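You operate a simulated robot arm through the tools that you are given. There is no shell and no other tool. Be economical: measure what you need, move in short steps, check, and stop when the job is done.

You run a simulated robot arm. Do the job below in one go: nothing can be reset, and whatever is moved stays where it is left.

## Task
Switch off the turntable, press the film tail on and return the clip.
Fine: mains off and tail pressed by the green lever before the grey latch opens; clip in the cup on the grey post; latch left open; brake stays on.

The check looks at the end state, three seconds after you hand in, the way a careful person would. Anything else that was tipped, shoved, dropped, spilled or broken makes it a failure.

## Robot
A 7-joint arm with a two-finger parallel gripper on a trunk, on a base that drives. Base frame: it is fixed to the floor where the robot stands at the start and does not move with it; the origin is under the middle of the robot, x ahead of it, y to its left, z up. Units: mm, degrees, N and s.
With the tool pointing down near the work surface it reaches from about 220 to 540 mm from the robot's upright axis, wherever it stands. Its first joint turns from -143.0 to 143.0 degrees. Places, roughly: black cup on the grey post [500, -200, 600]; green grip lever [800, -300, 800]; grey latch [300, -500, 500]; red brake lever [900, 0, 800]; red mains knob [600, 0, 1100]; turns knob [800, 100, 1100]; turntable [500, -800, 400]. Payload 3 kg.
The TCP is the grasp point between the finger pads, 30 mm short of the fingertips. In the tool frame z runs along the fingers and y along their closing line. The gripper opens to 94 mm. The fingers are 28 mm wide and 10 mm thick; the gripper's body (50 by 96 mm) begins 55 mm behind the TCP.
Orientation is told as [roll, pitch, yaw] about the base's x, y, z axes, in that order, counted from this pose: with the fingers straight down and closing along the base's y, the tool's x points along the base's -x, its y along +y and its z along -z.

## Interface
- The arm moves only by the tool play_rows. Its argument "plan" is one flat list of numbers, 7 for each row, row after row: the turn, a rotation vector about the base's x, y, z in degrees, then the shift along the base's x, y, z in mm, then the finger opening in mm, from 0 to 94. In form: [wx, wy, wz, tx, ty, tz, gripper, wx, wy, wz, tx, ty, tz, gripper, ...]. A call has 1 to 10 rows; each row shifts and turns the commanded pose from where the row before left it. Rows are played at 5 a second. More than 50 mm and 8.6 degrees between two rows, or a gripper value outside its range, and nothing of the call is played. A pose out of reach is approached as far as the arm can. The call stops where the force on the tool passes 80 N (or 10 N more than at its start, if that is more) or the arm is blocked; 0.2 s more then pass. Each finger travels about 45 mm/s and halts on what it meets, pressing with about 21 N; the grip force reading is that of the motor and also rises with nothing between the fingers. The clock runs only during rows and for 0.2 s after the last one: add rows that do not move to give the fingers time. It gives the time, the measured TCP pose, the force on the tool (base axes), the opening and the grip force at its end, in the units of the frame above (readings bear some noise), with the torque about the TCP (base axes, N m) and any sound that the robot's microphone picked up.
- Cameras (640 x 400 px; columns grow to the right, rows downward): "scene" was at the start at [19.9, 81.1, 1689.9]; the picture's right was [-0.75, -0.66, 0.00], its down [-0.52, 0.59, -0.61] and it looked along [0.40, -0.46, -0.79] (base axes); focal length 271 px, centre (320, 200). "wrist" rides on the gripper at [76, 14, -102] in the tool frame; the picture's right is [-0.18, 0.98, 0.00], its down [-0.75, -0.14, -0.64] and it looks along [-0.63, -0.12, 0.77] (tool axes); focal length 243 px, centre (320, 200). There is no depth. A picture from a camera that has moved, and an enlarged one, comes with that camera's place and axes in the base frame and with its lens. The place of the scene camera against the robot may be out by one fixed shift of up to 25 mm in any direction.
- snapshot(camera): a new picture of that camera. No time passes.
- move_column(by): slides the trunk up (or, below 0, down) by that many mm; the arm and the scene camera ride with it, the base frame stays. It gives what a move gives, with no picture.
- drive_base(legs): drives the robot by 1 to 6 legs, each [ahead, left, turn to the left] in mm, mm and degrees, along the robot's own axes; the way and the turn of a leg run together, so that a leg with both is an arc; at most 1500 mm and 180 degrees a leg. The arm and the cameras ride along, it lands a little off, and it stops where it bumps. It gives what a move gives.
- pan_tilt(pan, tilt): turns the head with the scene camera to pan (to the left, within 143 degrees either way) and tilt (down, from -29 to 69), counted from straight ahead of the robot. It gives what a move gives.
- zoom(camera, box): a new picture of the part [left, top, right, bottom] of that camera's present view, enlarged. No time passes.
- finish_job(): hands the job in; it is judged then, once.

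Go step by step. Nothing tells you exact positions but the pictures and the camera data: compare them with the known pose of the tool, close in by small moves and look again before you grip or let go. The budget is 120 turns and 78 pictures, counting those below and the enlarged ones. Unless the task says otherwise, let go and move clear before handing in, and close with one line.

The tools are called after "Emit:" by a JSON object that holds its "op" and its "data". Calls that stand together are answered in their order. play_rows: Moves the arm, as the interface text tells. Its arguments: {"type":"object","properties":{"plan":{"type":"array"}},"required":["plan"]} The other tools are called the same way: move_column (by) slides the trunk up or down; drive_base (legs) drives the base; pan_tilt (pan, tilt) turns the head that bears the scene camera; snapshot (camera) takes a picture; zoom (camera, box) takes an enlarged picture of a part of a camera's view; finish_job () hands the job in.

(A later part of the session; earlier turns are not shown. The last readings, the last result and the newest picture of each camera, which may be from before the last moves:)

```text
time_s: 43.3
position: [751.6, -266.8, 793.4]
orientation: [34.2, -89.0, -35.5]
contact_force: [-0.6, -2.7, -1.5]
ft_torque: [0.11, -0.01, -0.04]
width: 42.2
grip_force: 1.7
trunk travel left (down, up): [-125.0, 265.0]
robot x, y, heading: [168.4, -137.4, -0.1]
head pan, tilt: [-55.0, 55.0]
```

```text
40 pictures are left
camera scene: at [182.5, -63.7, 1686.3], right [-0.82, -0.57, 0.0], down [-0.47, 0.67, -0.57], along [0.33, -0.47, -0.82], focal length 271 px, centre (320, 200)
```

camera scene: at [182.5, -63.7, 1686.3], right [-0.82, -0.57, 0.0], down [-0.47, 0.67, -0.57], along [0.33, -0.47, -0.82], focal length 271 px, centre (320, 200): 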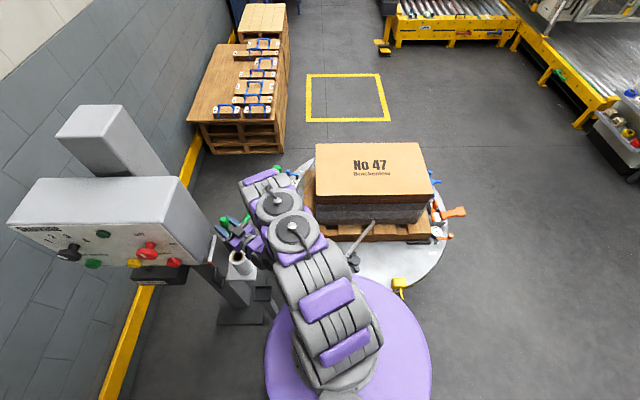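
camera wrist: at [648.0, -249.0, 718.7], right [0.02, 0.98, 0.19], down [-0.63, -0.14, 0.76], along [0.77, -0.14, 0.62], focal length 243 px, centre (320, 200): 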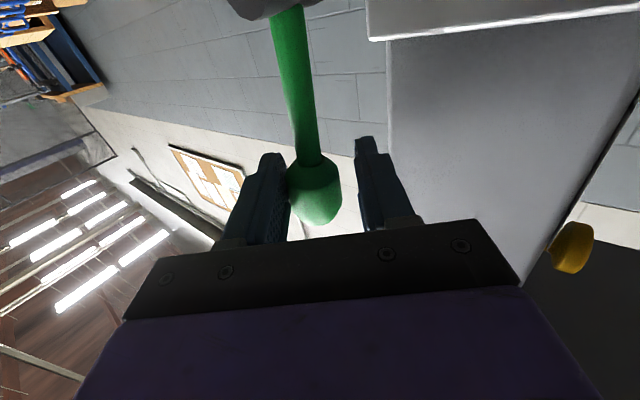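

The lever follows and the long arm has swung towards the load. I'll keep pulling until it stops.

Emit:
{"op": "play_rows", "data": {"plan": [0, 0, 0, -4, 6, 0, 40, 0, 0, 0, -4, 6, 0, 40, 0, 0, 0, -4, 6, -1, 40, 0, 0, 0, -4, 6, -1, 40, 0, 0, 0, 0, 0, 0, 40]}}

Emit:
{"op": "snapshot", "data": {"camera": "wrist"}}

```text
time_s: 44.5
position: [733.6, -242.1, 791.2]
orientation: [36.3, -89.1, -37.6]
contact_force: [-1.8, -6.8, -0.6]
ft_torque: [-0.04, 0.06, -0.08]
width: 43.8
grip_force: 2.8
trunk travel left (down, up): [-125.0, 265.0]
robot x, y, heading: [170.5, -142.7, 0.0]
head pan, tilt: [-55.0, 55.0]
```

```text
39 pictures are left
camera wrist: at [631.8, -225.2, 717.3], right [0.02, 0.98, 0.19], down [-0.63, -0.14, 0.76], along [0.77, -0.14, 0.62], focal length 243 px, centre (320, 200)
```

wrist: 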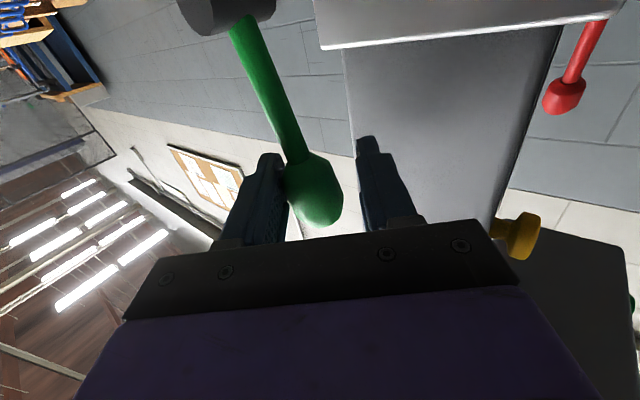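

Emit:
{"op": "play_rows", "data": {"plan": [0, 0, 0, -3, 5, -1, 40, 0, 0, 0, -3, 5, -1, 40, 0, 0, 0, -3, 5, -1, 40, 0, 0, 0, 0, 0, 0, 40]}}

Emit:
{"op": "snapshot", "data": {"camera": "scene"}}

```text
time_s: 45.5
position: [726.1, -231.0, 788.6]
orientation: [40.4, -89.2, -41.8]
contact_force: [12.1, -36.6, 4.2]
ft_torque: [-0.12, -0.14, -0.27]
width: 60.8
grip_force: 18.1
trunk travel left (down, up): [-125.0, 265.0]
robot x, y, heading: [171.6, -140.1, -0.2]
head pan, tilt: [-55.0, 55.0]
```

```text
38 pictures are left
camera scene: at [183.5, -76.0, 1687.0], right [-0.82, -0.57, 0.0], down [-0.47, 0.68, -0.57], along [0.33, -0.46, -0.82], focal length 271 px, centre (320, 200)
```

scene: 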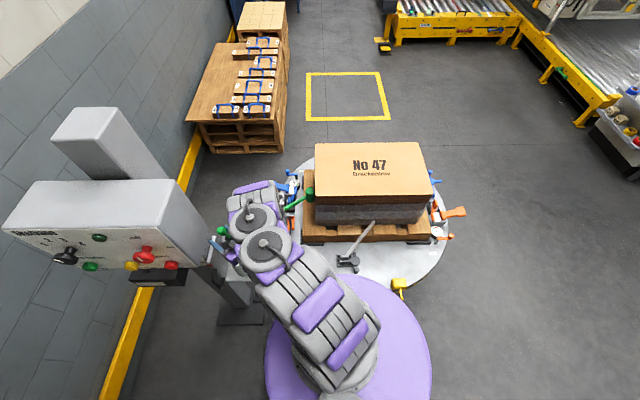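

The lever met its stop and the arm's pad lies on the load. I'll check closely, before letting go.

Emit:
{"op": "zoom", "data": {"camera": "scene", "box": [250, 140, 400, 280]}}

Emit:
{"op": "play_rows", "data": {"plan": [0, 0, 0, 1, -5, 0, 60, 0, 0, 0, 0, 0, 0, 60, 0, 0, 0, 0, 0, 0, 60]}}

Emit:
{"op": "snapshot", "data": {"camera": "wrist"}}

```text
2.86 times, centred on (325, 210) of scene
camera zoom: at [183.5, -76.0, 1687.0], right [-0.82, -0.57, 0.0], down [-0.47, 0.68, -0.57], along [0.33, -0.46, -0.82], focal length 775 px, centre (306, 171)
```

zoom: 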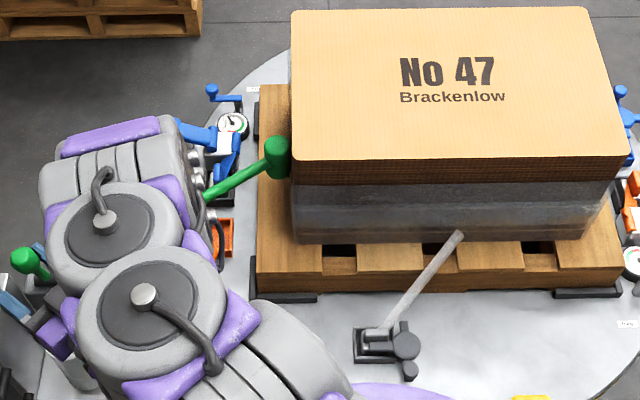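

```text
time_s: 46.3
position: [728.1, -232.1, 788.2]
orientation: [37.5, -88.9, -38.5]
contact_force: [0.9, -5.1, -0.2]
ft_torque: [0.05, 0.08, -0.04]
width: 63.1
grip_force: 2.9
trunk travel left (down, up): [-125.0, 265.0]
robot x, y, heading: [174.4, -140.0, -0.2]
head pan, tilt: [-55.0, 55.0]
```

```text
36 pictures are left
camera wrist: at [623.6, -214.8, 713.6], right [0.02, 0.98, 0.19], down [-0.63, -0.14, 0.76], along [0.77, -0.14, 0.62], focal length 243 px, centre (320, 200)
```

wrist: 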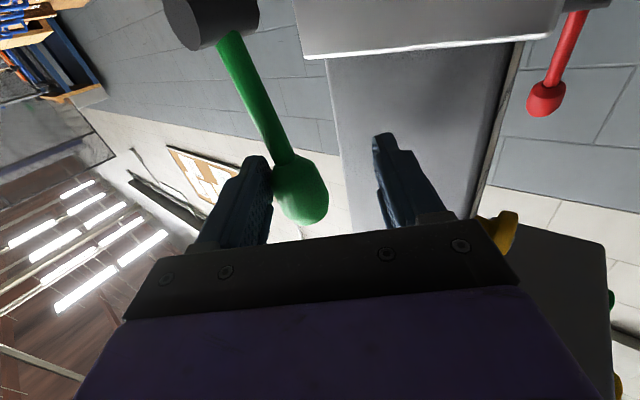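

The pad touches the load face. I'll ease off and see whether the lever stays put.

Emit:
{"op": "play_rows", "data": {"plan": [0, 0, 0, 0, -6, 0, 74, 0, 0, 0, 0, -6, 0, 74, 0, 0, 0, 0, 0, 0, 74, 0, 0, 0, 0, 0, 0, 74]}}

Emit:
{"op": "snapshot", "data": {"camera": "wrist"}}

```text
time_s: 47.3
position: [727.2, -244.7, 789.3]
orientation: [37.2, -89.1, -38.1]
contact_force: [-2.1, -5.6, -0.2]
ft_torque: [0.11, -0.04, -0.19]
width: 76.8
grip_force: 3.0
trunk travel left (down, up): [-125.0, 265.0]
robot x, y, heading: [165.9, -138.8, 0.0]
head pan, tilt: [-55.0, 55.0]
```

```text
35 pictures are left
camera wrist: at [623.5, -227.9, 714.4], right [0.02, 0.98, 0.19], down [-0.64, -0.13, 0.76], along [0.77, -0.14, 0.62], focal length 243 px, centre (320, 200)
```

wrist: 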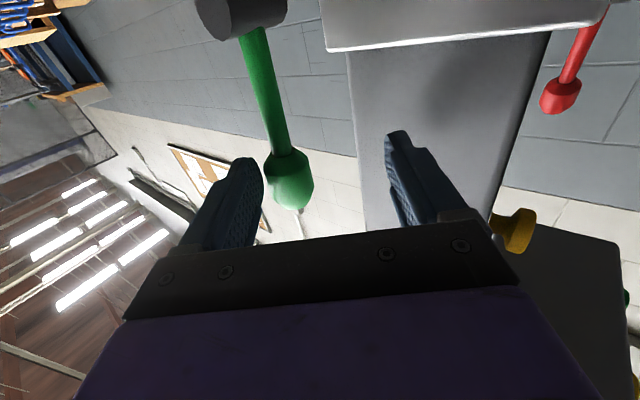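

The lever is sprung and follows my finger back, so the press is momentary. I'll press firmly once more, hold it for a couple of seconds, and then let it return gently.

Emit:
{"op": "play_rows", "data": {"plan": [0, 0, 0, 0, 5, 0, 74, 0, 0, 0, 0, 5, 0, 74, 0, 0, 0, 0, 5, 0, 74, 0, 0, 0, 0, 2, 0, 74, 0, 0, 0, 0, 0, 0, 74, 0, 0, 0, 0, 0, 0, 74, 0, 0, 0, 0, 0, 0, 74, 0, 0, 0, 0, 0, 0, 74, 0, 0, 0, 0, 0, 0, 74, 0, 0, 0, 0, 0, 0, 74]}}

Emit:
{"op": "play_rows", "data": {"plan": [0, 0, 0, 0, 0, 0, 74, 0, 0, 0, 0, 0, 0, 74, 0, 0, 0, 0, 0, 0, 74, 0, 0, 0, 0, 0, 0, 74, 0, 0, 0, 0, 0, 0, 74]}}

Emit:
{"op": "zoom", "data": {"camera": "scene", "box": [200, 140, 350, 280]}}

```text
time_s: 49.5
position: [728.4, -226.4, 789.6]
orientation: [38.3, -89.0, -39.3]
contact_force: [2.3, -5.2, -0.3]
ft_torque: [-0.04, -0.01, -0.02]
width: 76.9
grip_force: 2.4
trunk travel left (down, up): [-125.0, 265.0]
robot x, y, heading: [169.5, -138.7, 0.2]
head pan, tilt: [-55.0, 55.0]
```

```text
time_s: 50.7
position: [727.7, -227.0, 789.4]
orientation: [37.8, -89.2, -38.9]
contact_force: [2.4, -5.6, 0.0]
ft_torque: [-0.01, 0.05, -0.07]
width: 76.7
grip_force: 2.0
trunk travel left (down, up): [-125.0, 265.0]
robot x, y, heading: [169.9, -141.5, 0.2]
head pan, tilt: [-55.0, 55.0]
```

```text
2.86 times, centred on (275, 210) of scene
camera zoom: at [182.4, -63.4, 1686.4], right [-0.82, -0.57, 0.0], down [-0.47, 0.67, -0.57], along [0.33, -0.47, -0.82], focal length 775 px, centre (449, 171)
```

zoom: 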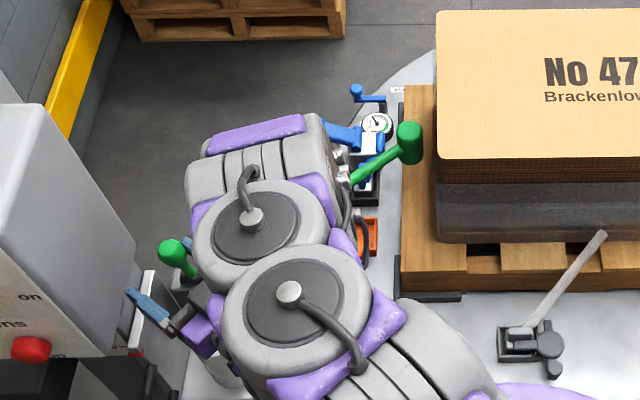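

The pad is just short of the load this time. I'll push on until the force shows firm contact, then hold.

Emit:
{"op": "play_rows", "data": {"plan": [0, 0, 0, 0, 3, 0, 74, 0, 0, 0, 0, 3, 0, 74, 0, 0, 0, 0, 3, 0, 74, 0, 0, 0, 0, 3, 0, 74, 0, 0, 0, 0, 0, 0, 74, 0, 0, 0, 0, 0, 0, 74, 0, 0, 0, 0, 0, 0, 74, 0, 0, 0, 0, 0, 0, 74, 0, 0, 0, 0, 0, 0, 74, 0, 0, 0, 0, 0, 0, 74]}}

Emit:
{"op": "zoom", "data": {"camera": "scene", "box": [250, 160, 340, 240]}}

```text
time_s: 52.9
position: [726.6, -217.1, 790.3]
orientation: [34.9, -89.0, -36.4]
contact_force: [-7.1, -40.5, -2.4]
ft_torque: [0.29, -0.17, -0.2]
width: 86.7
grip_force: 11.2
trunk travel left (down, up): [-125.0, 265.0]
robot x, y, heading: [172.7, -135.6, -0.2]
head pan, tilt: [-55.0, 55.0]
```

```text
5.00 times, centred on (295, 200) of scene
camera zoom: at [181.7, -76.6, 1686.9], right [-0.82, -0.57, 0.0], down [-0.47, 0.68, -0.57], along [0.33, -0.46, -0.82], focal length 1356 px, centre (445, 200)
```

zoom: 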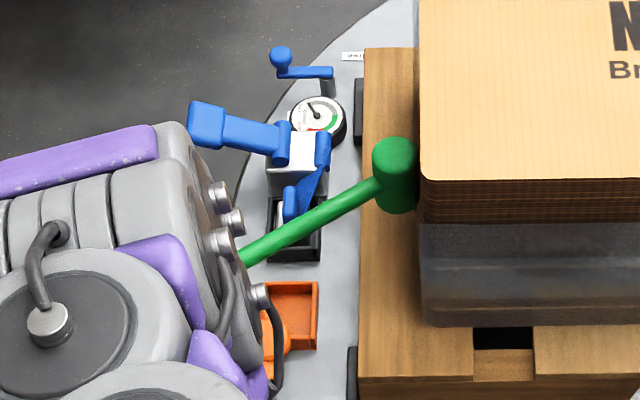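

Firm contact at 40 N and the stretched film no longer crosses over, so the tail seems pressed. Now I'll ease the lever back slowly.

Emit:
{"op": "play_rows", "data": {"plan": [0, 0, 0, 4, -7, 0, 74, 0, 0, 0, 4, -7, 0, 74, 0, 0, 0, 4, -7, 0, 74, 0, 0, 0, 4, -7, 0, 74, 0, 0, 0, 4, -7, 0, 74, 0, 0, 0, 4, -7, 0, 74, 0, 0, 0, 4, -7, 0, 74, 0, 0, 0, 4, -7, 0, 74, 0, 0, 0, 4, -7, 0, 74, 0, 0, 0, 0, 0, 0, 74]}}

Emit:
{"op": "snapshot", "data": {"camera": "wrist"}}

Emit:
{"op": "snapshot", "data": {"camera": "scene"}}

```text
time_s: 55.1
position: [763.5, -277.0, 788.4]
orientation: [38.4, -89.0, -39.7]
contact_force: [0.1, 0.0, 0.2]
ft_torque: [-0.01, -0.01, 0.01]
width: 73.9
grip_force: 0.0
trunk travel left (down, up): [-125.0, 265.0]
robot x, y, heading: [170.9, -139.1, -0.0]
head pan, tilt: [-55.0, 55.0]
```

```text
32 pictures are left
camera wrist: at [660.1, -260.6, 713.6], right [0.02, 0.98, 0.19], down [-0.64, -0.14, 0.76], along [0.77, -0.14, 0.62], focal length 243 px, centre (320, 200)
```

wrist: 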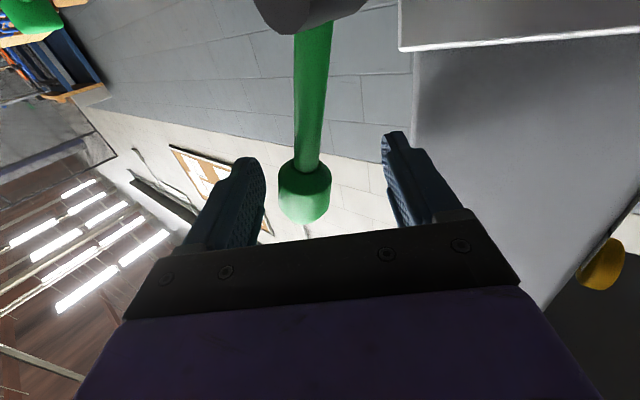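

```text
31 pictures are left
camera scene: at [182.4, -61.8, 1686.3], right [-0.82, -0.57, 0.0], down [-0.47, 0.67, -0.57], along [0.33, -0.47, -0.82], focal length 271 px, centre (320, 200)
```

scene: 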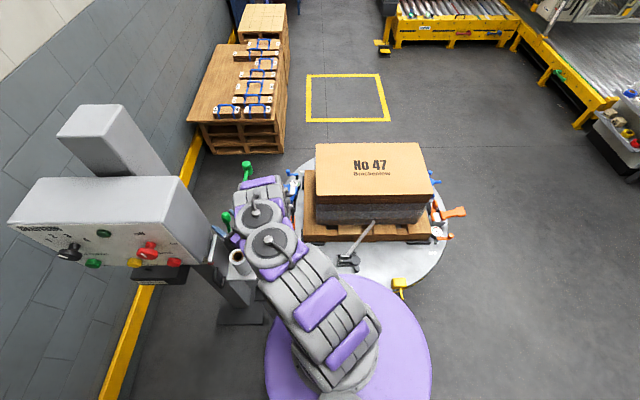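

The lever is back and the pad arm returned. I'll back away, point the tool down and go look at the grey latch, whose pivot disc I place at about (328, -557, 463).

Emit:
{"op": "play_rows", "data": {"plan": [0, 0, 0, -28, 0, 0, 74, 0, 0, 0, -28, 0, 0, 74, 0, 0, 0, -28, 0, 0, 74, 0, 0, 0, -28, 0, 0, 60, 0, 0, 0, -25, -20, 20, 60, 0, 0, 0, -25, -20, 20, 60, 0, 0, 0, -20, -20, 20, 60, 0, 0, 0, -20, -20, 20, 60]}}

Emit:
{"op": "play_rows", "data": {"plan": [0.15, 8.4, 0, -15, -5, 8, 60, 0.15, 8.4, 0, -15, -5, 8, 60, 0.15, 8.4, 0, -15, -5, 8, 60, 0.15, 8.4, 0, -15, -5, 8, 60, 0.15, 8.4, 0, -15, -5, 8, 60, 0.15, 8.4, 0, -15, -5, 0, 60, 0.15, 8.4, 0, -15, -5, 0, 60, 0.15, 8.4, 0, -15, -5, 0, 60, 0.15, 8.4, 0, -15, -5, 0, 60, 0.15, 8.4, 0, -15, -5, 0, 60]}}

Emit:
{"op": "play_rows", "data": {"plan": [0.1, 5, -4, -12, -12, -20, 60, 0, 0, -8, -12, -12, -20, 60, 0, 0, -8, -12, -12, -20, 60, 0, 0, -8, -12, -12, -20, 60, 0, 0, -8, -12, -12, -20, 60, 0, 0, 0, -12, -12, -20, 60]}}

Emit:
{"op": "snapshot", "data": {"camera": "wrist"}}

```text
time_s: 56.9
position: [562.8, -356.6, 869.0]
orientation: [36.7, -89.1, -37.9]
contact_force: [-0.6, 0.4, -0.2]
ft_torque: [0.0, 0.01, -0.02]
width: 60.2
grip_force: 0.1
trunk travel left (down, up): [-125.0, 265.0]
robot x, y, heading: [168.9, -138.1, -0.1]
head pan, tilt: [-55.0, 55.0]
```

```text
time_s: 59.1
position: [446.7, -458.2, 928.4]
orientation: [0.4, -11.0, -1.3]
contact_force: [0.4, -0.4, -0.2]
ft_torque: [-0.01, 0.01, 0.0]
width: 59.8
grip_force: 0.1
out of reach, approached as far as the arm can: row 2, 3, 4, 5
trunk travel left (down, up): [-125.0, 265.0]
robot x, y, heading: [172.4, -138.9, 0.2]
head pan, tilt: [-55.0, 55.0]
```

```text
time_s: 60.5
position: [375.3, -528.6, 810.3]
orientation: [0.2, -6.1, -37.5]
contact_force: [0.3, 0.6, 0.3]
ft_torque: [-0.01, 0.0, 0.02]
width: 60.0
grip_force: 0.1
trunk travel left (down, up): [-125.0, 265.0]
robot x, y, heading: [170.7, -139.3, 0.0]
head pan, tilt: [-55.0, 55.0]
```

```text
30 pictures are left
camera wrist: at [314.3, -465.5, 902.9], right [0.74, 0.67, 0.02], down [0.45, -0.53, 0.72], along [0.49, -0.52, -0.7], focal length 243 px, centre (320, 200)
```

wrist: 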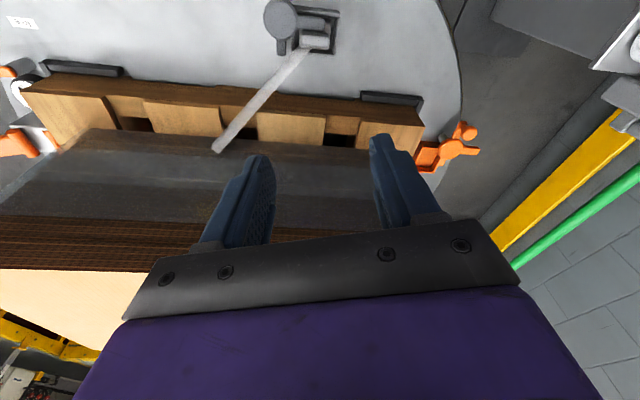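

The film span to the roll is gone, so the tail is done. Now I straighten the tool and come down above the latch for a close view.

Emit:
{"op": "play_rows", "data": {"plan": [3.5, 4.7, 0, -7, 2, -34, 70, 0, 0, 0, -7, 2, -34, 70, 0, 0, 0, -7, 2, -34, 70, 0, 0, 0, -7, 2, -34, 70, 0, 0, 0, -7, 2, -30, 70, 0, 0, 0, 0, 0, 0, 70]}}

Emit:
{"op": "snapshot", "data": {"camera": "wrist"}}

```text
time_s: 61.9
position: [340.1, -519.8, 643.8]
orientation: [0.2, -0.3, -37.4]
contact_force: [-0.1, 0.7, 0.2]
ft_torque: [-0.04, 0.01, 0.01]
width: 70.1
grip_force: 0.1
trunk travel left (down, up): [-125.0, 265.0]
robot x, y, heading: [170.7, -138.1, 0.0]
head pan, tilt: [-55.0, 55.0]
```

```text
29 pictures are left
camera wrist: at [287.7, -461.3, 744.6], right [0.74, 0.67, 0.0], down [0.51, -0.57, 0.65], along [0.43, -0.48, -0.76], focal length 243 px, centre (320, 200)
```

wrist: 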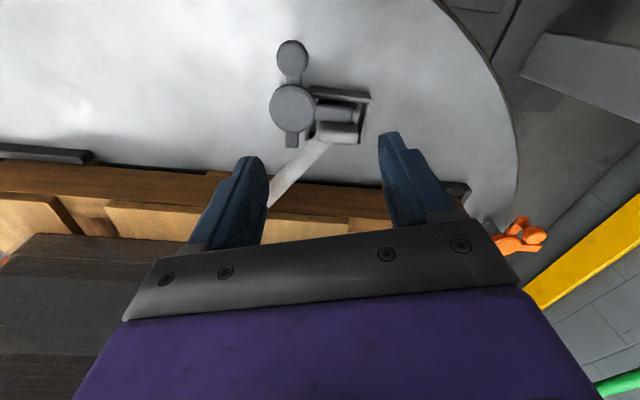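

Emit:
{"op": "zoom", "data": {"camera": "wrist", "box": [250, 30, 390, 170]}}

Emit:
{"op": "zoom", "data": {"camera": "scene", "box": [330, 215, 400, 285]}}

```text
2.86 times, centred on (320, 100) of wrist
camera zoom: at [287.7, -461.3, 744.6], right [0.74, 0.67, 0.0], down [0.51, -0.57, 0.65], along [0.43, -0.48, -0.76], focal length 693 px, centre (320, 486)
```

zoom: 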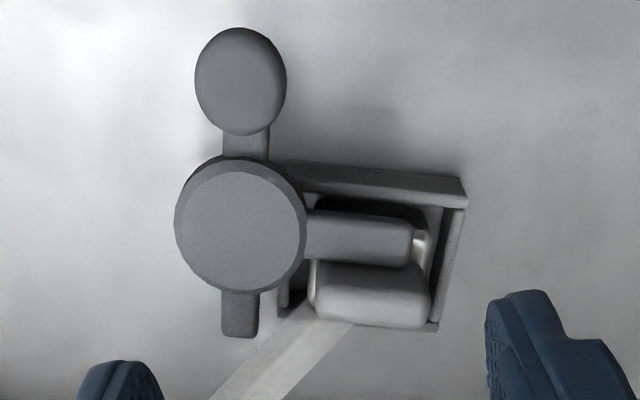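

```text
5.71 times, centred on (365, 250) of scene
camera zoom: at [180.1, -65.5, 1686.5], right [-0.82, -0.57, 0.0], down [-0.47, 0.67, -0.57], along [0.33, -0.47, -0.82], focal length 1549 px, centre (63, -86)
```

zoom: 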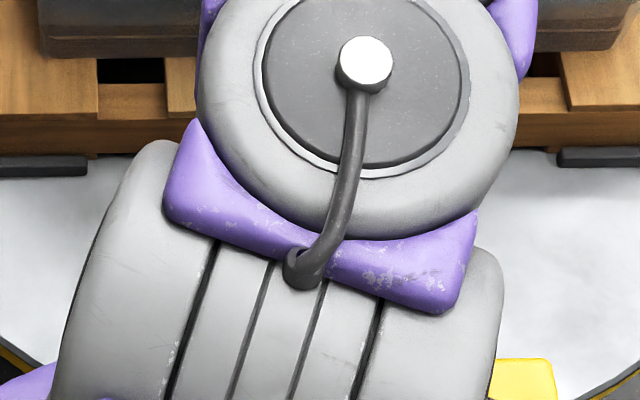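

The latch knob is at about (298, -512, 495), pivoting about (328, -551). I'll bring the open fingers just above the knob and check.

Emit:
{"op": "play_rows", "data": {"plan": [0, 0, 0, -14, 3, -30, 60, 0, 0, 0, -14, 3, -30, 60, 0, 0, 0, -14, 2, -35, 60, 0, 0, 0, 0, 0, 0, 60]}}

Emit:
{"op": "snapshot", "data": {"camera": "wrist"}}

```text
time_s: 62.9
position: [295.6, -511.7, 548.0]
orientation: [0.1, -0.1, -37.4]
contact_force: [0.6, -0.2, 0.1]
ft_torque: [-0.02, 0.0, 0.0]
width: 60.1
grip_force: 0.1
trunk travel left (down, up): [-125.0, 265.0]
robot x, y, heading: [170.8, -136.4, 0.2]
head pan, tilt: [-55.0, 55.0]
```

```text
26 pictures are left
camera wrist: at [244.0, -453.4, 650.3], right [0.74, 0.67, 0.0], down [0.51, -0.57, 0.64], along [0.43, -0.48, -0.76], focal length 243 px, centre (320, 200)
```

wrist: 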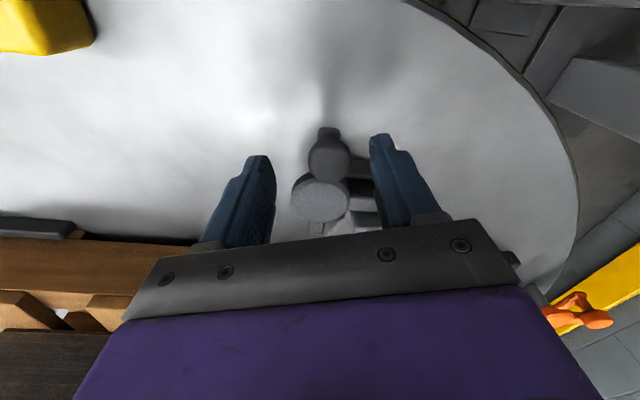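

Cross-checking three views puts the knob top at about (297, -505, 524) and the pivot at (326, -546, 500). I'll centre on it, lower slightly and close around the knob.

Emit:
{"op": "play_rows", "data": {"plan": [0, 0, 0, 1.5, 6.5, 0, 60, 0, 0, 0, 0, 0, -8, 60, 0, 0, 0, 0, 0, -8, 60, 0, 0, 0, 0, 0, 0, 60]}}

Emit:
{"op": "play_rows", "data": {"plan": [0, 0, 0, 0, 0, 0, 20, 0, 0, 0, 0, 0, 0, 20, 0, 0, 0, 0, 0, 0, 20, 0, 0, 0, 0, 0, 0, 20, 0, 0, 0, 0, 0, 0, 20]}}

Emit:
{"op": "snapshot", "data": {"camera": "wrist"}}

```text
time_s: 63.9
position: [298.7, -505.0, 531.2]
orientation: [0.1, -0.2, -37.3]
contact_force: [0.1, -0.4, -0.2]
ft_torque: [-0.01, 0.02, 0.03]
width: 60.1
grip_force: 0.2
trunk travel left (down, up): [-125.0, 265.0]
robot x, y, heading: [166.7, -139.7, 0.1]
head pan, tilt: [-55.0, 55.0]
```

```text
time_s: 65.1
position: [297.3, -504.3, 531.0]
orientation: [0.0, -0.3, -37.4]
contact_force: [-2.1, -1.0, -1.5]
ft_torque: [-0.41, 0.45, -0.1]
width: 24.4
grip_force: 45.4
trunk travel left (down, up): [-125.0, 265.0]
robot x, y, heading: [167.7, -138.3, -0.1]
head pan, tilt: [-55.0, 55.0]
```

```text
25 pictures are left
camera wrist: at [246.3, -447.3, 633.9], right [0.74, 0.67, 0.0], down [0.51, -0.57, 0.64], along [0.43, -0.48, -0.76], focal length 243 px, centre (320, 200)
```

wrist: 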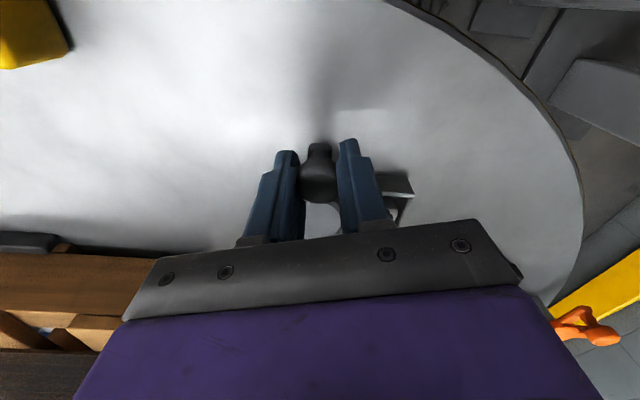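

The knob is held at 24 mm. I'll try turning it counter-clockwise in small steps and watch the force.

Emit:
{"op": "play_rows", "data": {"plan": [0, 0, 6, -4.1, -3.2, 0, 20, 0, 0, 6, -3.7, -3.7, 0, 20, 0, 0, 0, 0, 0, 0, 20]}}

```text
time_s: 65.9
position: [290.6, -511.3, 531.0]
orientation: [0.2, -0.1, -25.3]
contact_force: [1.6, -1.0, -2.8]
ft_torque: [-0.37, -0.13, -0.06]
width: 24.5
grip_force: 44.5
trunk travel left (down, up): [-125.0, 265.0]
robot x, y, heading: [167.4, -138.3, 0.1]
head pan, tilt: [-55.0, 55.0]
```

Almost no resistance, so it turns this way. I'll continue.

Emit:
{"op": "play_rows", "data": {"plan": [0, 0, 6, -3.4, -4, 0, 20, 0, 0, 6, -2.9, -4.4, 0, 20, 0, 0, 6, -2.4, -4.6, 0, 20, 0, 0, 6, -2, -4.9, 0, 20, 0, 0, 0, 0, 0, 0, 20]}}

Emit:
{"op": "snapshot", "data": {"camera": "wrist"}}

```text
time_s: 67.1
position: [280.8, -529.3, 532.8]
orientation: [0.0, -0.4, -1.3]
contact_force: [12.4, -2.0, 13.6]
ft_torque: [0.06, -0.22, 0.03]
width: 24.2
grip_force: 45.1
trunk travel left (down, up): [-125.0, 265.0]
robot x, y, heading: [170.1, -139.1, -0.0]
head pan, tilt: [-55.0, 55.0]
```

```text
24 pictures are left
camera wrist: at [204.2, -513.8, 633.8], right [0.21, 0.98, 0.0], down [0.75, -0.16, 0.65], along [0.63, -0.13, -0.76], focal length 243 px, centre (320, 200)
```

wrist: 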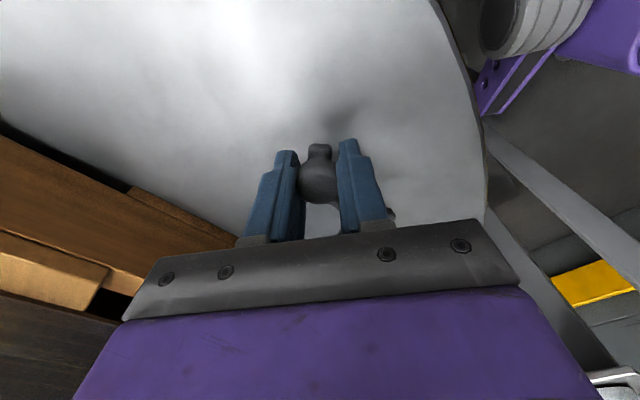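

Emit:
{"op": "play_rows", "data": {"plan": [0, 0, 6, -0.4, -5, 0.5, 20, 0, 0, 6, 0.1, -5.2, 0.5, 20, 0, 0, 6, 0.2, -5.2, 0, 20, 0, 0, 6, 0.4, -5.2, 0, 20, 0, 0, 0, 0, 0, 0, 20]}}

```text
time_s: 68.3
position: [279.0, -549.4, 531.0]
orientation: [0.2, -0.3, 22.7]
contact_force: [-10.4, -0.4, 6.3]
ft_torque: [0.08, -0.07, 0.05]
width: 24.7
grip_force: 44.7
trunk travel left (down, up): [-125.0, 265.0]
robot x, y, heading: [170.5, -136.6, 0.1]
head pan, tilt: [-55.0, 55.0]
```

Emit:
{"op": "play_rows", "data": {"plan": [0, 0, 6, -0.8, -5.2, 0, 20, 0, 0, 6, 0.3, -5.2, 0, 20, 0, 0, 6, 1.3, -5.1, 0, 20, 0, 0, 6, 1.8, -4.9, 0, 20, 0, 0, 6, 2.3, -4.7, 0, 20, 0, 0, 0, 0, 0, 0, 20]}}

```text
time_s: 69.7
position: [286.3, -571.6, 531.9]
orientation: [0.2, -0.3, 52.9]
contact_force: [28.6, 23.5, -2.6]
ft_torque: [0.02, -0.35, -0.1]
width: 24.7
grip_force: 45.2
trunk travel left (down, up): [-125.0, 265.0]
robot x, y, heading: [169.9, -135.3, 0.2]
head pan, tilt: [-55.0, 55.0]
```

About 85° turned, and now the force rises to 37 N, likely near the stop. I'll let go, lift and look.

Emit:
{"op": "play_rows", "data": {"plan": [0, 0, 0, 1, 1, 0, 24, 0, 0, 0, 0, 0, 0, 60, 0, 0, 0, 0, 0, 0, 60, 0, 0, 0, 0, 0, 0, 60, 0, 0, 0, 0, 0, 20, 60, 0, 0, 0, -10, 20, 40, 60, 0, 0, -8, -10, 20, 40, 60, 0, 0, -8, -10, 10, 20, 60]}}

Emit:
{"op": "snapshot", "data": {"camera": "wrist"}}

```text
time_s: 71.7
position: [305.4, -550.8, 664.5]
orientation: [0.0, 2.7, 52.9]
contact_force: [0.1, 0.4, -0.4]
ft_torque: [-0.03, -0.02, 0.0]
width: 59.9
grip_force: 0.1
trunk travel left (down, up): [-125.0, 265.0]
robot x, y, heading: [167.5, -138.6, 0.0]
head pan, tilt: [-55.0, 55.0]
stopped in row 8: the arm was blocked; the commanded pose is now the measured one
```

```text
23 pictures are left
camera wrist: at [251.0, -598.7, 770.8], right [-0.67, 0.74, -0.01], down [0.58, 0.54, 0.61], along [0.45, 0.4, -0.8], focal length 243 px, centre (320, 200)
```

wrist: 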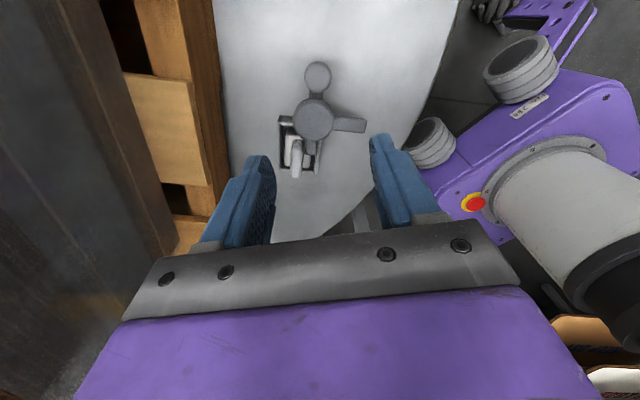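

The latch is open: its jaw is clear of the box and the strip is released. I'll zoom in on the clip.

Emit:
{"op": "zoom", "data": {"camera": "wrist", "box": [260, 100, 350, 190]}}

```text
4.44 times, centred on (305, 145) of wrist
camera zoom: at [251.0, -598.7, 770.8], right [-0.67, 0.74, -0.01], down [0.58, 0.54, 0.61], along [0.45, 0.4, -0.8], focal length 1078 px, centre (387, 444)
```

zoom: 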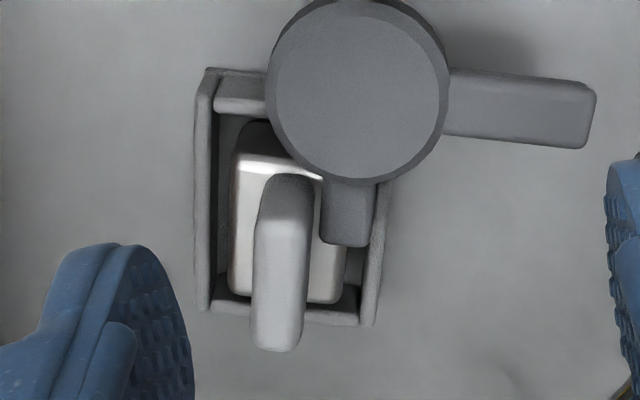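

The clip has a base plate and an upright fin about (374, -529), top near z 507. The latch's short tail seems to hang over the plate, so I want to turn the latch further; first I turn the tool back to a comfortable yaw.

Emit:
{"op": "play_rows", "data": {"plan": [0, 0, -8, 0, 5, 0, 60, 0, 0, -8, 0, 5, 0, 60, 0, 0, -8, 0, 0, 0, 60, 0, 0, -8, 0, 0, 0, 60, 0, 0, -8, 0, 0, 0, 60, 0, 0, -8, 0, 0, 0, 60, 0, 0, -6, 0, 0, 0, 60, 0, 0, 0, 0, 0, 0, 60]}}

```text
time_s: 73.5
position: [305.5, -539.9, 662.6]
orientation: [0.1, 2.8, -1.3]
contact_force: [-0.1, 0.1, -1.0]
ft_torque: [-0.05, -0.01, -0.01]
width: 60.0
grip_force: 0.1
trunk travel left (down, up): [-125.0, 265.0]
robot x, y, heading: [173.8, -137.9, -0.2]
head pan, tilt: [-55.0, 55.0]
```

Emit:
{"op": "play_rows", "data": {"plan": [0, -2.8, 0, -7, -11, -35, 60, 0, 0, 0, -6.5, -11, -35, 60, 0, 0, 0, -6, -10, -30, 60, 0, 0, 0, 0, 0, 0, 60]}}

Emit:
{"op": "snapshot", "data": {"camera": "wrist"}}

```text
time_s: 74.5
position: [289.8, -570.8, 563.0]
orientation: [0.1, 0.0, -1.1]
contact_force: [0.2, -0.4, 0.0]
ft_torque: [-0.03, 0.08, -0.02]
width: 60.2
grip_force: 0.1
trunk travel left (down, up): [-125.0, 265.0]
robot x, y, heading: [169.5, -137.5, -0.0]
head pan, tilt: [-55.0, 55.0]
```

```text
21 pictures are left
camera wrist: at [212.7, -555.5, 666.9], right [0.2, 0.98, 0.0], down [0.75, -0.16, 0.64], along [0.63, -0.13, -0.77], focal length 243 px, centre (320, 200)
```

wrist: 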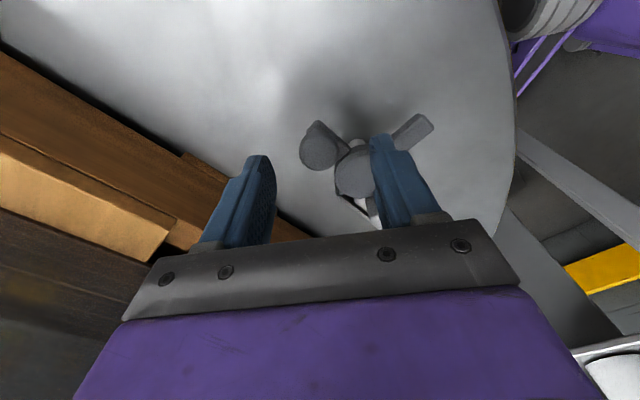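

The knob is centred. I'll lower, grip it, and turn the latch another 25–30°.

Emit:
{"op": "play_rows", "data": {"plan": [0, 0, 0, -1, 0, -15, 60, 0, 0, 0, 0, 0, -14, 60, 0, 0, 0, 0, 0, 0, 20, 0, 0, 0, 0, 0, 0, 20, 0, 0, 0, 0, 0, 0, 20, 0, 0, 0, 0, 0, 0, 20, 0, 0, 0, 0, 0, 0, 20]}}

Emit:
{"op": "play_rows", "data": {"plan": [0, 0, 0, 2.7, -3.3, 0, 20, 0, 0, 0, 2.7, -3.3, 0, 20, 0, 0, 0, 3.2, -2.8, 0, 20, 0, 0, 0, 3.2, -2.8, 0, 20, 0, 0, 0, 0, 0, 0, 20]}}

```text
time_s: 76.1
position: [284.9, -571.3, 536.3]
orientation: [0.1, -0.1, -1.1]
contact_force: [1.4, 1.8, 1.5]
ft_torque: [-0.05, -0.02, -0.01]
width: 24.4
grip_force: 45.0
trunk travel left (down, up): [-125.0, 265.0]
robot x, y, heading: [170.5, -138.4, 0.0]
head pan, tilt: [-55.0, 55.0]
```

```text
time_s: 77.3
position: [293.5, -579.3, 536.3]
orientation: [0.3, 0.1, -1.2]
contact_force: [-46.2, 41.4, -2.1]
ft_torque: [-0.03, 0.08, 0.49]
width: 42.8
grip_force: 20.4
trunk travel left (down, up): [-125.0, 265.0]
robot x, y, heading: [170.6, -142.1, -0.1]
head pan, tilt: [-55.0, 55.0]
```

That is the end stop, so the latch is fully open. I'll ease back, release, lift and look at the clip from above.

Emit:
{"op": "play_rows", "data": {"plan": [0, 0, 0, -4, 4, 0, 42, 0, 0, 0, -2, 2, 0, 60, 0, 0, 0, 0, 0, 0, 60, 0, 0, 0, 0, 0, 20, 60, 0, 0, 0, 10, 8, 30, 60, 0, 0, 0, 12, 10, 30, 60, 0, 0, -8, 15, 10, 20, 60, 0, 0, -8, 15, 10, 10, 60, 0, 0, -8, 0, 0, 0, 60, 0, 0, -8, 0, 0, 0, 60]}}

Emit:
{"op": "snapshot", "data": {"camera": "wrist"}}

```text
time_s: 79.5
position: [341.8, -540.7, 644.3]
orientation: [0.2, 0.0, -33.2]
contact_force: [-0.4, 0.1, -0.3]
ft_torque: [0.0, 0.01, -0.05]
width: 60.0
grip_force: 0.1
trunk travel left (down, up): [-125.0, 265.0]
robot x, y, heading: [169.4, -138.2, -0.0]
head pan, tilt: [-55.0, 55.0]
```

```text
20 pictures are left
camera wrist: at [286.5, -487.0, 748.0], right [0.69, 0.72, 0.0], down [0.55, -0.53, 0.64], along [0.47, -0.44, -0.77], focal length 243 px, centre (320, 200)
```

wrist: 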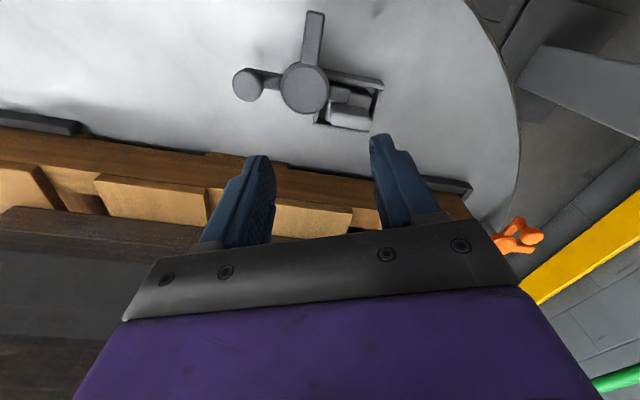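

Emit:
{"op": "zoom", "data": {"camera": "wrist", "box": [270, 50, 400, 140]}}

```text
4.44 times, centred on (335, 95) of wrist
camera zoom: at [286.5, -487.0, 748.0], right [0.69, 0.72, 0.0], down [0.55, -0.53, 0.64], along [0.47, -0.44, -0.77], focal length 1078 px, centre (253, 667)
```

zoom: 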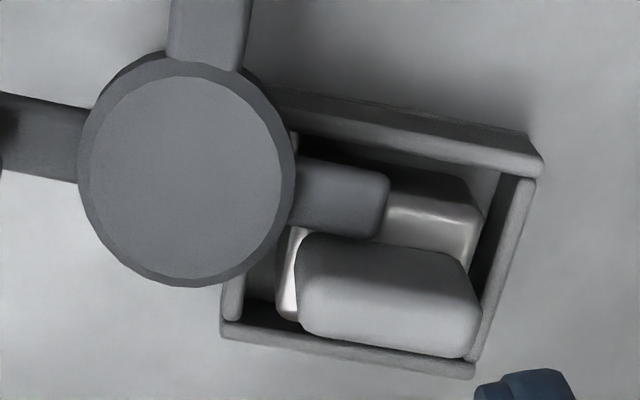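

The fin runs from about (361, -540) to (392, -516) at 40°, so I'd grip its far end, away from the latch tail, with yaw 40°. I'll move above it and check.

Emit:
{"op": "play_rows", "data": {"plan": [0, 0, 8.1, 6, 3, -5, 50, 0, 0, 8.1, 6, 3, -5, 50, 0, 0, 8.1, 6, 3, -5, 50, 0, 0, 8.1, 6, 3, -5, 50, 0, 0, 8.1, 6, 3, -10, 50, 0, 0, 8.1, 6, 3, -10, 50, 0, 0, 8.1, 6, 3, -10, 50, 0, 0, 8.1, 4, 2, -10, 50, 0, 0, 8.1, 4, 2, -15, 50, 0, 0, 0, 0, 0, 0, 50]}}

Emit:
{"op": "snapshot", "data": {"camera": "wrist"}}

```text
time_s: 81.7
position: [392.5, -516.2, 571.2]
orientation: [0.2, -0.2, 39.9]
contact_force: [0.5, 0.0, 0.3]
ft_torque: [0.02, -0.02, -0.02]
width: 50.0
grip_force: 0.0
trunk travel left (down, up): [-125.0, 265.0]
robot x, y, heading: [168.4, -139.0, -0.2]
head pan, tilt: [-55.0, 55.0]
```

```text
18 pictures are left
camera wrist: at [325.0, -553.8, 673.1], right [-0.49, 0.87, 0.0], down [0.67, 0.37, 0.64], along [0.56, 0.32, -0.77], focal length 243 px, centre (320, 200)
```

wrist: 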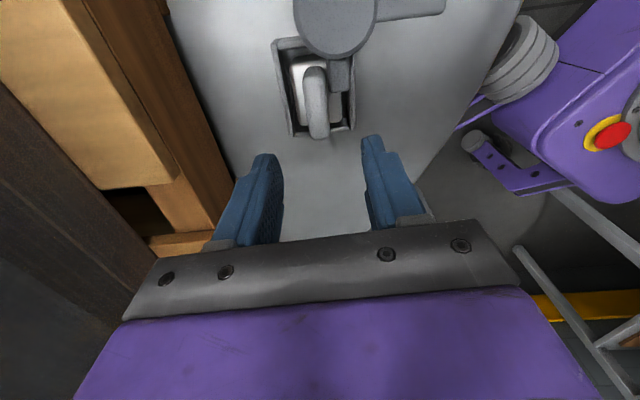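

The fin's far end is at about (391, -518) and the tail tip clears my finger by a few millimetres. I'll adjust yaw to 34°, lower and close.

Emit:
{"op": "play_rows", "data": {"plan": [0, 0, -6, -5.5, -4.5, -10, 44, 0, 0, 0, 0, 0, -20, 44, 0, 0, 0, 0, 0, -13, 44, 0, 0, 0, 0, 0, -12, 44, 0, 0, 0, 0, 0, 0, 44]}}

Emit:
{"op": "zoom", "data": {"camera": "wrist", "box": [210, 60, 430, 240]}}

```text
time_s: 82.9
position: [387.5, -519.6, 514.8]
orientation: [0.4, 0.0, 33.7]
contact_force: [-0.3, 0.2, 0.8]
ft_torque: [0.03, 0.02, 0.01]
width: 44.0
grip_force: 0.0
trunk travel left (down, up): [-125.0, 265.0]
robot x, y, heading: [167.3, -139.3, -0.1]
head pan, tilt: [-55.0, 55.0]
```

```text
2.22 times, centred on (320, 150) of wrist
camera zoom: at [316.8, -550.6, 617.3], right [-0.39, 0.92, 0.0], down [0.71, 0.3, 0.64], along [0.59, 0.26, -0.77], focal length 539 px, centre (320, 311)
```

zoom: 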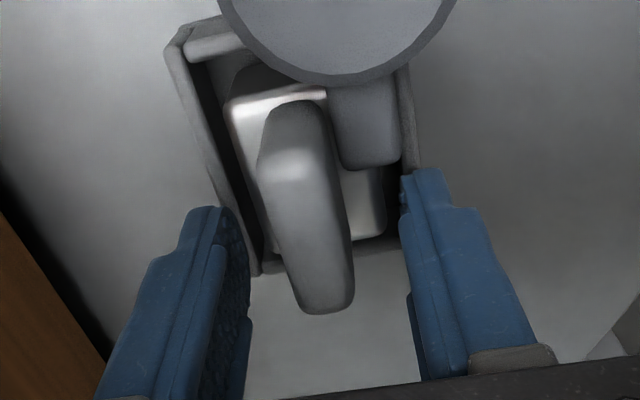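

The fin is centred between the fingers. I'll close and try a small lift.

Emit:
{"op": "play_rows", "data": {"plan": [0, 0, 0, 0, 0, 0, 2, 0, 0, 0, 0, 0, 0, 2, 0, 0, 0, 0, 0, 0, 2, 0, 0, 0, 0, 0, 0, 2, 0, 0, 0, 0, 0, 0, 2]}}

Emit:
{"op": "play_rows", "data": {"plan": [0, 0, 0, 0, 0, 3, 2, 0, 0, 0, 0, 0, 3, 2, 0, 0, 0, 0, 0, 0, 2]}}

Emit:
{"op": "zoom", "data": {"camera": "wrist", "box": [210, 60, 430, 240]}}

```text
time_s: 84.1
position: [387.6, -520.4, 514.2]
orientation: [0.2, -0.1, 33.7]
contact_force: [0.2, 0.1, -0.5]
ft_torque: [0.0, -0.02, -0.01]
width: 33.5
grip_force: 21.1
trunk travel left (down, up): [-125.0, 265.0]
robot x, y, heading: [168.7, -139.5, 0.3]
head pan, tilt: [-55.0, 55.0]
```

```text
time_s: 84.9
position: [388.9, -521.3, 520.9]
orientation: [0.3, -0.2, 33.8]
contact_force: [-0.7, 0.0, -1.1]
ft_torque: [0.0, -0.07, 0.01]
width: 33.5
grip_force: 21.4
trunk travel left (down, up): [-125.0, 265.0]
robot x, y, heading: [171.5, -140.1, -0.2]
head pan, tilt: [-55.0, 55.0]
```

```text
2.22 times, centred on (320, 150) of wrist
camera zoom: at [317.1, -551.7, 623.2], right [-0.39, 0.92, 0.0], down [0.7, 0.3, 0.64], along [0.59, 0.26, -0.77], focal length 539 px, centre (320, 311)
```

zoom: 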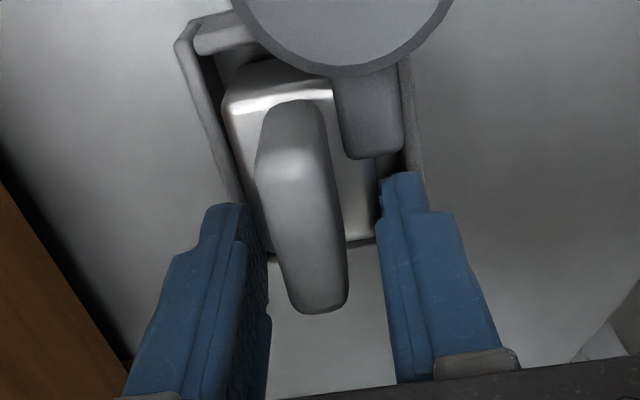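

The clip moves with the fingers (33.5 mm, its body) with no resistance. I'll keep lifting slowly and check the force.

Emit:
{"op": "play_rows", "data": {"plan": [0, 0, 0, 0, 0, 3, 2, 0, 0, 0, 0, 0, 3, 2, 0, 0, 0, 0, 0, 3, 2, 0, 0, 0, 0, 0, 3, 2]}}

Emit:
{"op": "zoom", "data": {"camera": "wrist", "box": [210, 60, 430, 240]}}

```text
time_s: 85.9
position: [387.4, -520.2, 534.0]
orientation: [0.4, -0.1, 33.8]
contact_force: [-0.5, 0.7, -1.5]
ft_torque: [0.04, -0.05, 0.02]
width: 13.4
grip_force: 21.1
trunk travel left (down, up): [-125.0, 265.0]
robot x, y, heading: [172.0, -138.3, -0.1]
head pan, tilt: [-55.0, 55.0]
```

```text
2.22 times, centred on (320, 150) of wrist
camera zoom: at [315.5, -551.3, 635.9], right [-0.39, 0.92, 0.01], down [0.71, 0.3, 0.64], along [0.59, 0.26, -0.77], focal length 539 px, centre (320, 311)
```

zoom: 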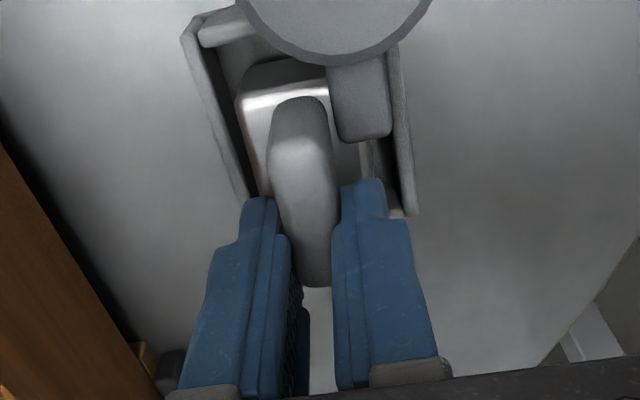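

The fingers slipped off the body and now hold the fin (13 mm). I'll take a deeper hold on the fin, then lift in small steps and read the force.

Emit:
{"op": "play_rows", "data": {"plan": [0, 0, 0, 0, 0, 0, 24, 0, 0, 0, 0, 0, 0, 24, 0, 0, 0, 1, 0, -6, 24, 0, 0, 0, 0, 0, -5, 24, 0, 0, 0, 0, 0, 0, 2, 0, 0, 0, 0, 0, 0, 2, 0, 0, 0, 0, 0, 0, 2]}}

Emit:
{"op": "play_rows", "data": {"plan": [0, 0, 0, 0, 0, 3, 2, 0, 0, 0, 0, 0, 3, 2]}}

Emit:
{"op": "play_rows", "data": {"plan": [0, 0, 0, 0, 0, 3, 2, 0, 0, 0, 0, 0, 3, 2]}}

Emit:
{"op": "zoom", "data": {"camera": "wrist", "box": [210, 60, 430, 240]}}

```text
time_s: 87.5
position: [388.3, -519.6, 524.4]
orientation: [0.0, -0.1, 33.8]
contact_force: [3.3, -0.7, 30.1]
ft_torque: [-0.31, 0.16, 0.07]
width: 17.8
grip_force: 20.7
trunk travel left (down, up): [-125.0, 265.0]
robot x, y, heading: [171.5, -137.7, -0.3]
head pan, tilt: [-55.0, 55.0]
```

```text
time_s: 88.1
position: [387.6, -520.1, 527.6]
orientation: [0.4, -0.1, 33.8]
contact_force: [0.1, 0.4, -2.1]
ft_torque: [-0.01, -0.02, 0.01]
width: 17.8
grip_force: 21.1
trunk travel left (down, up): [-125.0, 265.0]
robot x, y, heading: [171.0, -139.4, -0.0]
head pan, tilt: [-55.0, 55.0]
```

```text
time_s: 88.7
position: [388.8, -520.1, 533.8]
orientation: [0.3, -0.1, 33.9]
contact_force: [-0.3, -0.1, -1.9]
ft_torque: [-0.01, 0.02, 0.01]
width: 17.9
grip_force: 20.7
trunk travel left (down, up): [-125.0, 265.0]
robot x, y, heading: [168.4, -137.8, 0.1]
head pan, tilt: [-55.0, 55.0]
```

```text
2.22 times, centred on (320, 150) of wrist
camera zoom: at [317.7, -550.7, 636.4], right [-0.39, 0.92, 0.01], down [0.7, 0.3, 0.64], along [0.59, 0.26, -0.77], focal length 539 px, centre (320, 311)
```

zoom: 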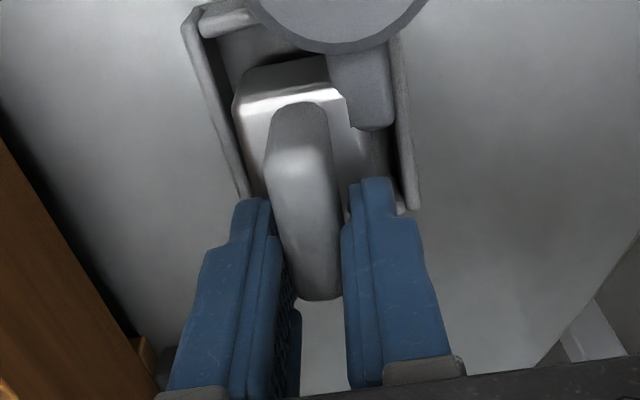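

The fin is now held well (17.8 mm) and the clip has risen about 9 mm with only its weight on the force reading. I'll keep lifting.

Emit:
{"op": "play_rows", "data": {"plan": [0, 0, 0, 0.5, 0, 4, 2, 0, 0, 0, 0.5, 0, 4, 2, 0, 0, 0, 0, 0, 4, 2, 0, 0, 0, 0, 0, 4, 2]}}

Emit:
{"op": "play_rows", "data": {"plan": [0, 0, 0, 0, 0, 8, 2, 0, 0, 0, 0, 0, 12, 2, 0, 0, 0, 0, 0, 20, 2, 0, 0, 0, 0, 0, 20, 2, 0, 0, 0, 0, 0, 20, 2, 0, 0, 0, 0, 0, 0, 2]}}

Emit:
{"op": "snapshot", "data": {"camera": "wrist"}}

```text
time_s: 89.7
position: [390.5, -521.5, 549.5]
orientation: [0.1, -0.1, 33.8]
contact_force: [1.0, 0.1, -1.7]
ft_torque: [0.01, -0.03, -0.03]
width: 17.9
grip_force: 21.1
trunk travel left (down, up): [-125.0, 265.0]
robot x, y, heading: [170.3, -139.2, -0.2]
head pan, tilt: [-55.0, 55.0]
```

```text
time_s: 91.1
position: [389.5, -522.1, 629.8]
orientation: [0.4, -0.1, 34.0]
contact_force: [0.2, 0.0, -1.1]
ft_torque: [-0.01, 0.01, -0.01]
width: 17.7
grip_force: 21.5
trunk travel left (down, up): [-125.0, 265.0]
robot x, y, heading: [170.8, -137.6, -0.1]
head pan, tilt: [-55.0, 55.0]
```

```text
13 pictures are left
camera wrist: at [318.1, -552.4, 732.7], right [-0.4, 0.92, 0.01], down [0.71, 0.3, 0.64], along [0.59, 0.26, -0.77], focal length 243 px, centre (320, 200)
```

wrist: 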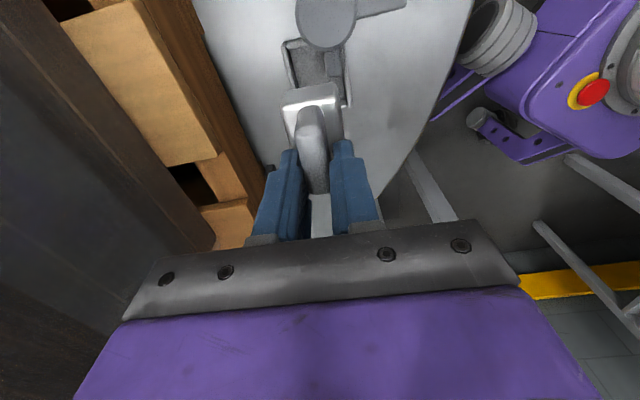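

The clip is out and the latch stays open. The cup rim is about (535, -179, 612), with its sides roughly aligned to my grip; I'll carry the clip there at a safe height.

Emit:
{"op": "play_rows", "data": {"plan": [0, 0, 0, 0, 10, 40, 2, 0, 0, 0, 0, 10, 40, 2, 0, 0, 0, 5, 20, 40, 2, 0, 0, 0, 5, 20, 20, 2]}}

Emit:
{"op": "play_rows", "data": {"plan": [0, 0, 0, 18, 36, 0, 2, 0, 0, 0, 18, 36, 0, 2, 0, 0, 0, 18, 36, 0, 2, 0, 0, 0, 18, 36, 0, 2, 0, 0, 0, 18, 36, 0, 2, 0, 0, 0, 15, 30, 0, 2, 0, 0, 0, 15, 30, 0, 2, 0, 0, 0, 10, 20, 0, 2, 0, 0, 0, 0, 0, 0, 2]}}

Emit:
{"op": "snapshot", "data": {"camera": "wrist"}}

```text
time_s: 92.1
position: [400.4, -460.0, 772.2]
orientation: [0.1, -0.1, 33.8]
contact_force: [0.1, -0.1, -1.6]
ft_torque: [0.0, -0.02, 0.04]
width: 17.7
grip_force: 21.0
trunk travel left (down, up): [-125.0, 265.0]
robot x, y, heading: [170.2, -134.6, -0.1]
head pan, tilt: [-55.0, 55.0]
```

```text
time_s: 94.1
position: [529.3, -198.9, 771.7]
orientation: [0.1, 0.0, 33.8]
contact_force: [-1.2, 0.3, -1.5]
ft_torque: [0.01, 0.04, 0.0]
width: 17.4
grip_force: 21.3
trunk travel left (down, up): [-125.0, 265.0]
robot x, y, heading: [169.2, -136.2, 0.1]
head pan, tilt: [-55.0, 55.0]
```

```text
12 pictures are left
camera wrist: at [457.6, -228.6, 873.8], right [-0.39, 0.92, 0.0], down [0.7, 0.3, 0.64], along [0.59, 0.26, -0.77], focal length 243 px, centre (320, 200)
```

wrist: 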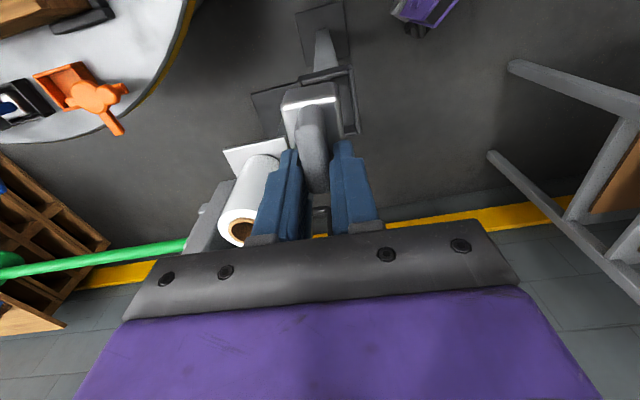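

Emit:
{"op": "zoom", "data": {"camera": "wrist", "box": [250, 40, 400, 160]}}

```text
3.33 times, centred on (325, 100) of wrist
camera zoom: at [457.6, -228.6, 873.8], right [-0.39, 0.92, 0.0], down [0.7, 0.3, 0.64], along [0.59, 0.26, -0.77], focal length 809 px, centre (303, 533)
```

zoom: 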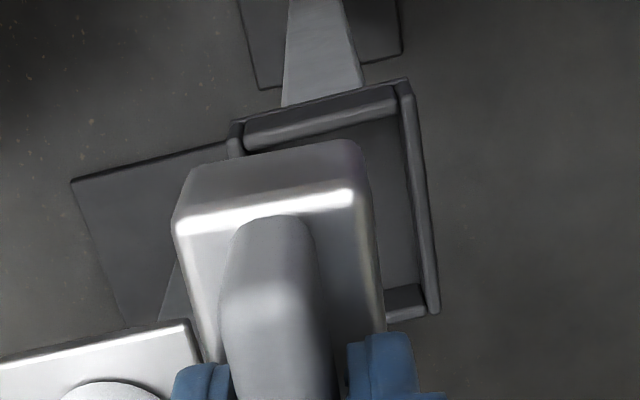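

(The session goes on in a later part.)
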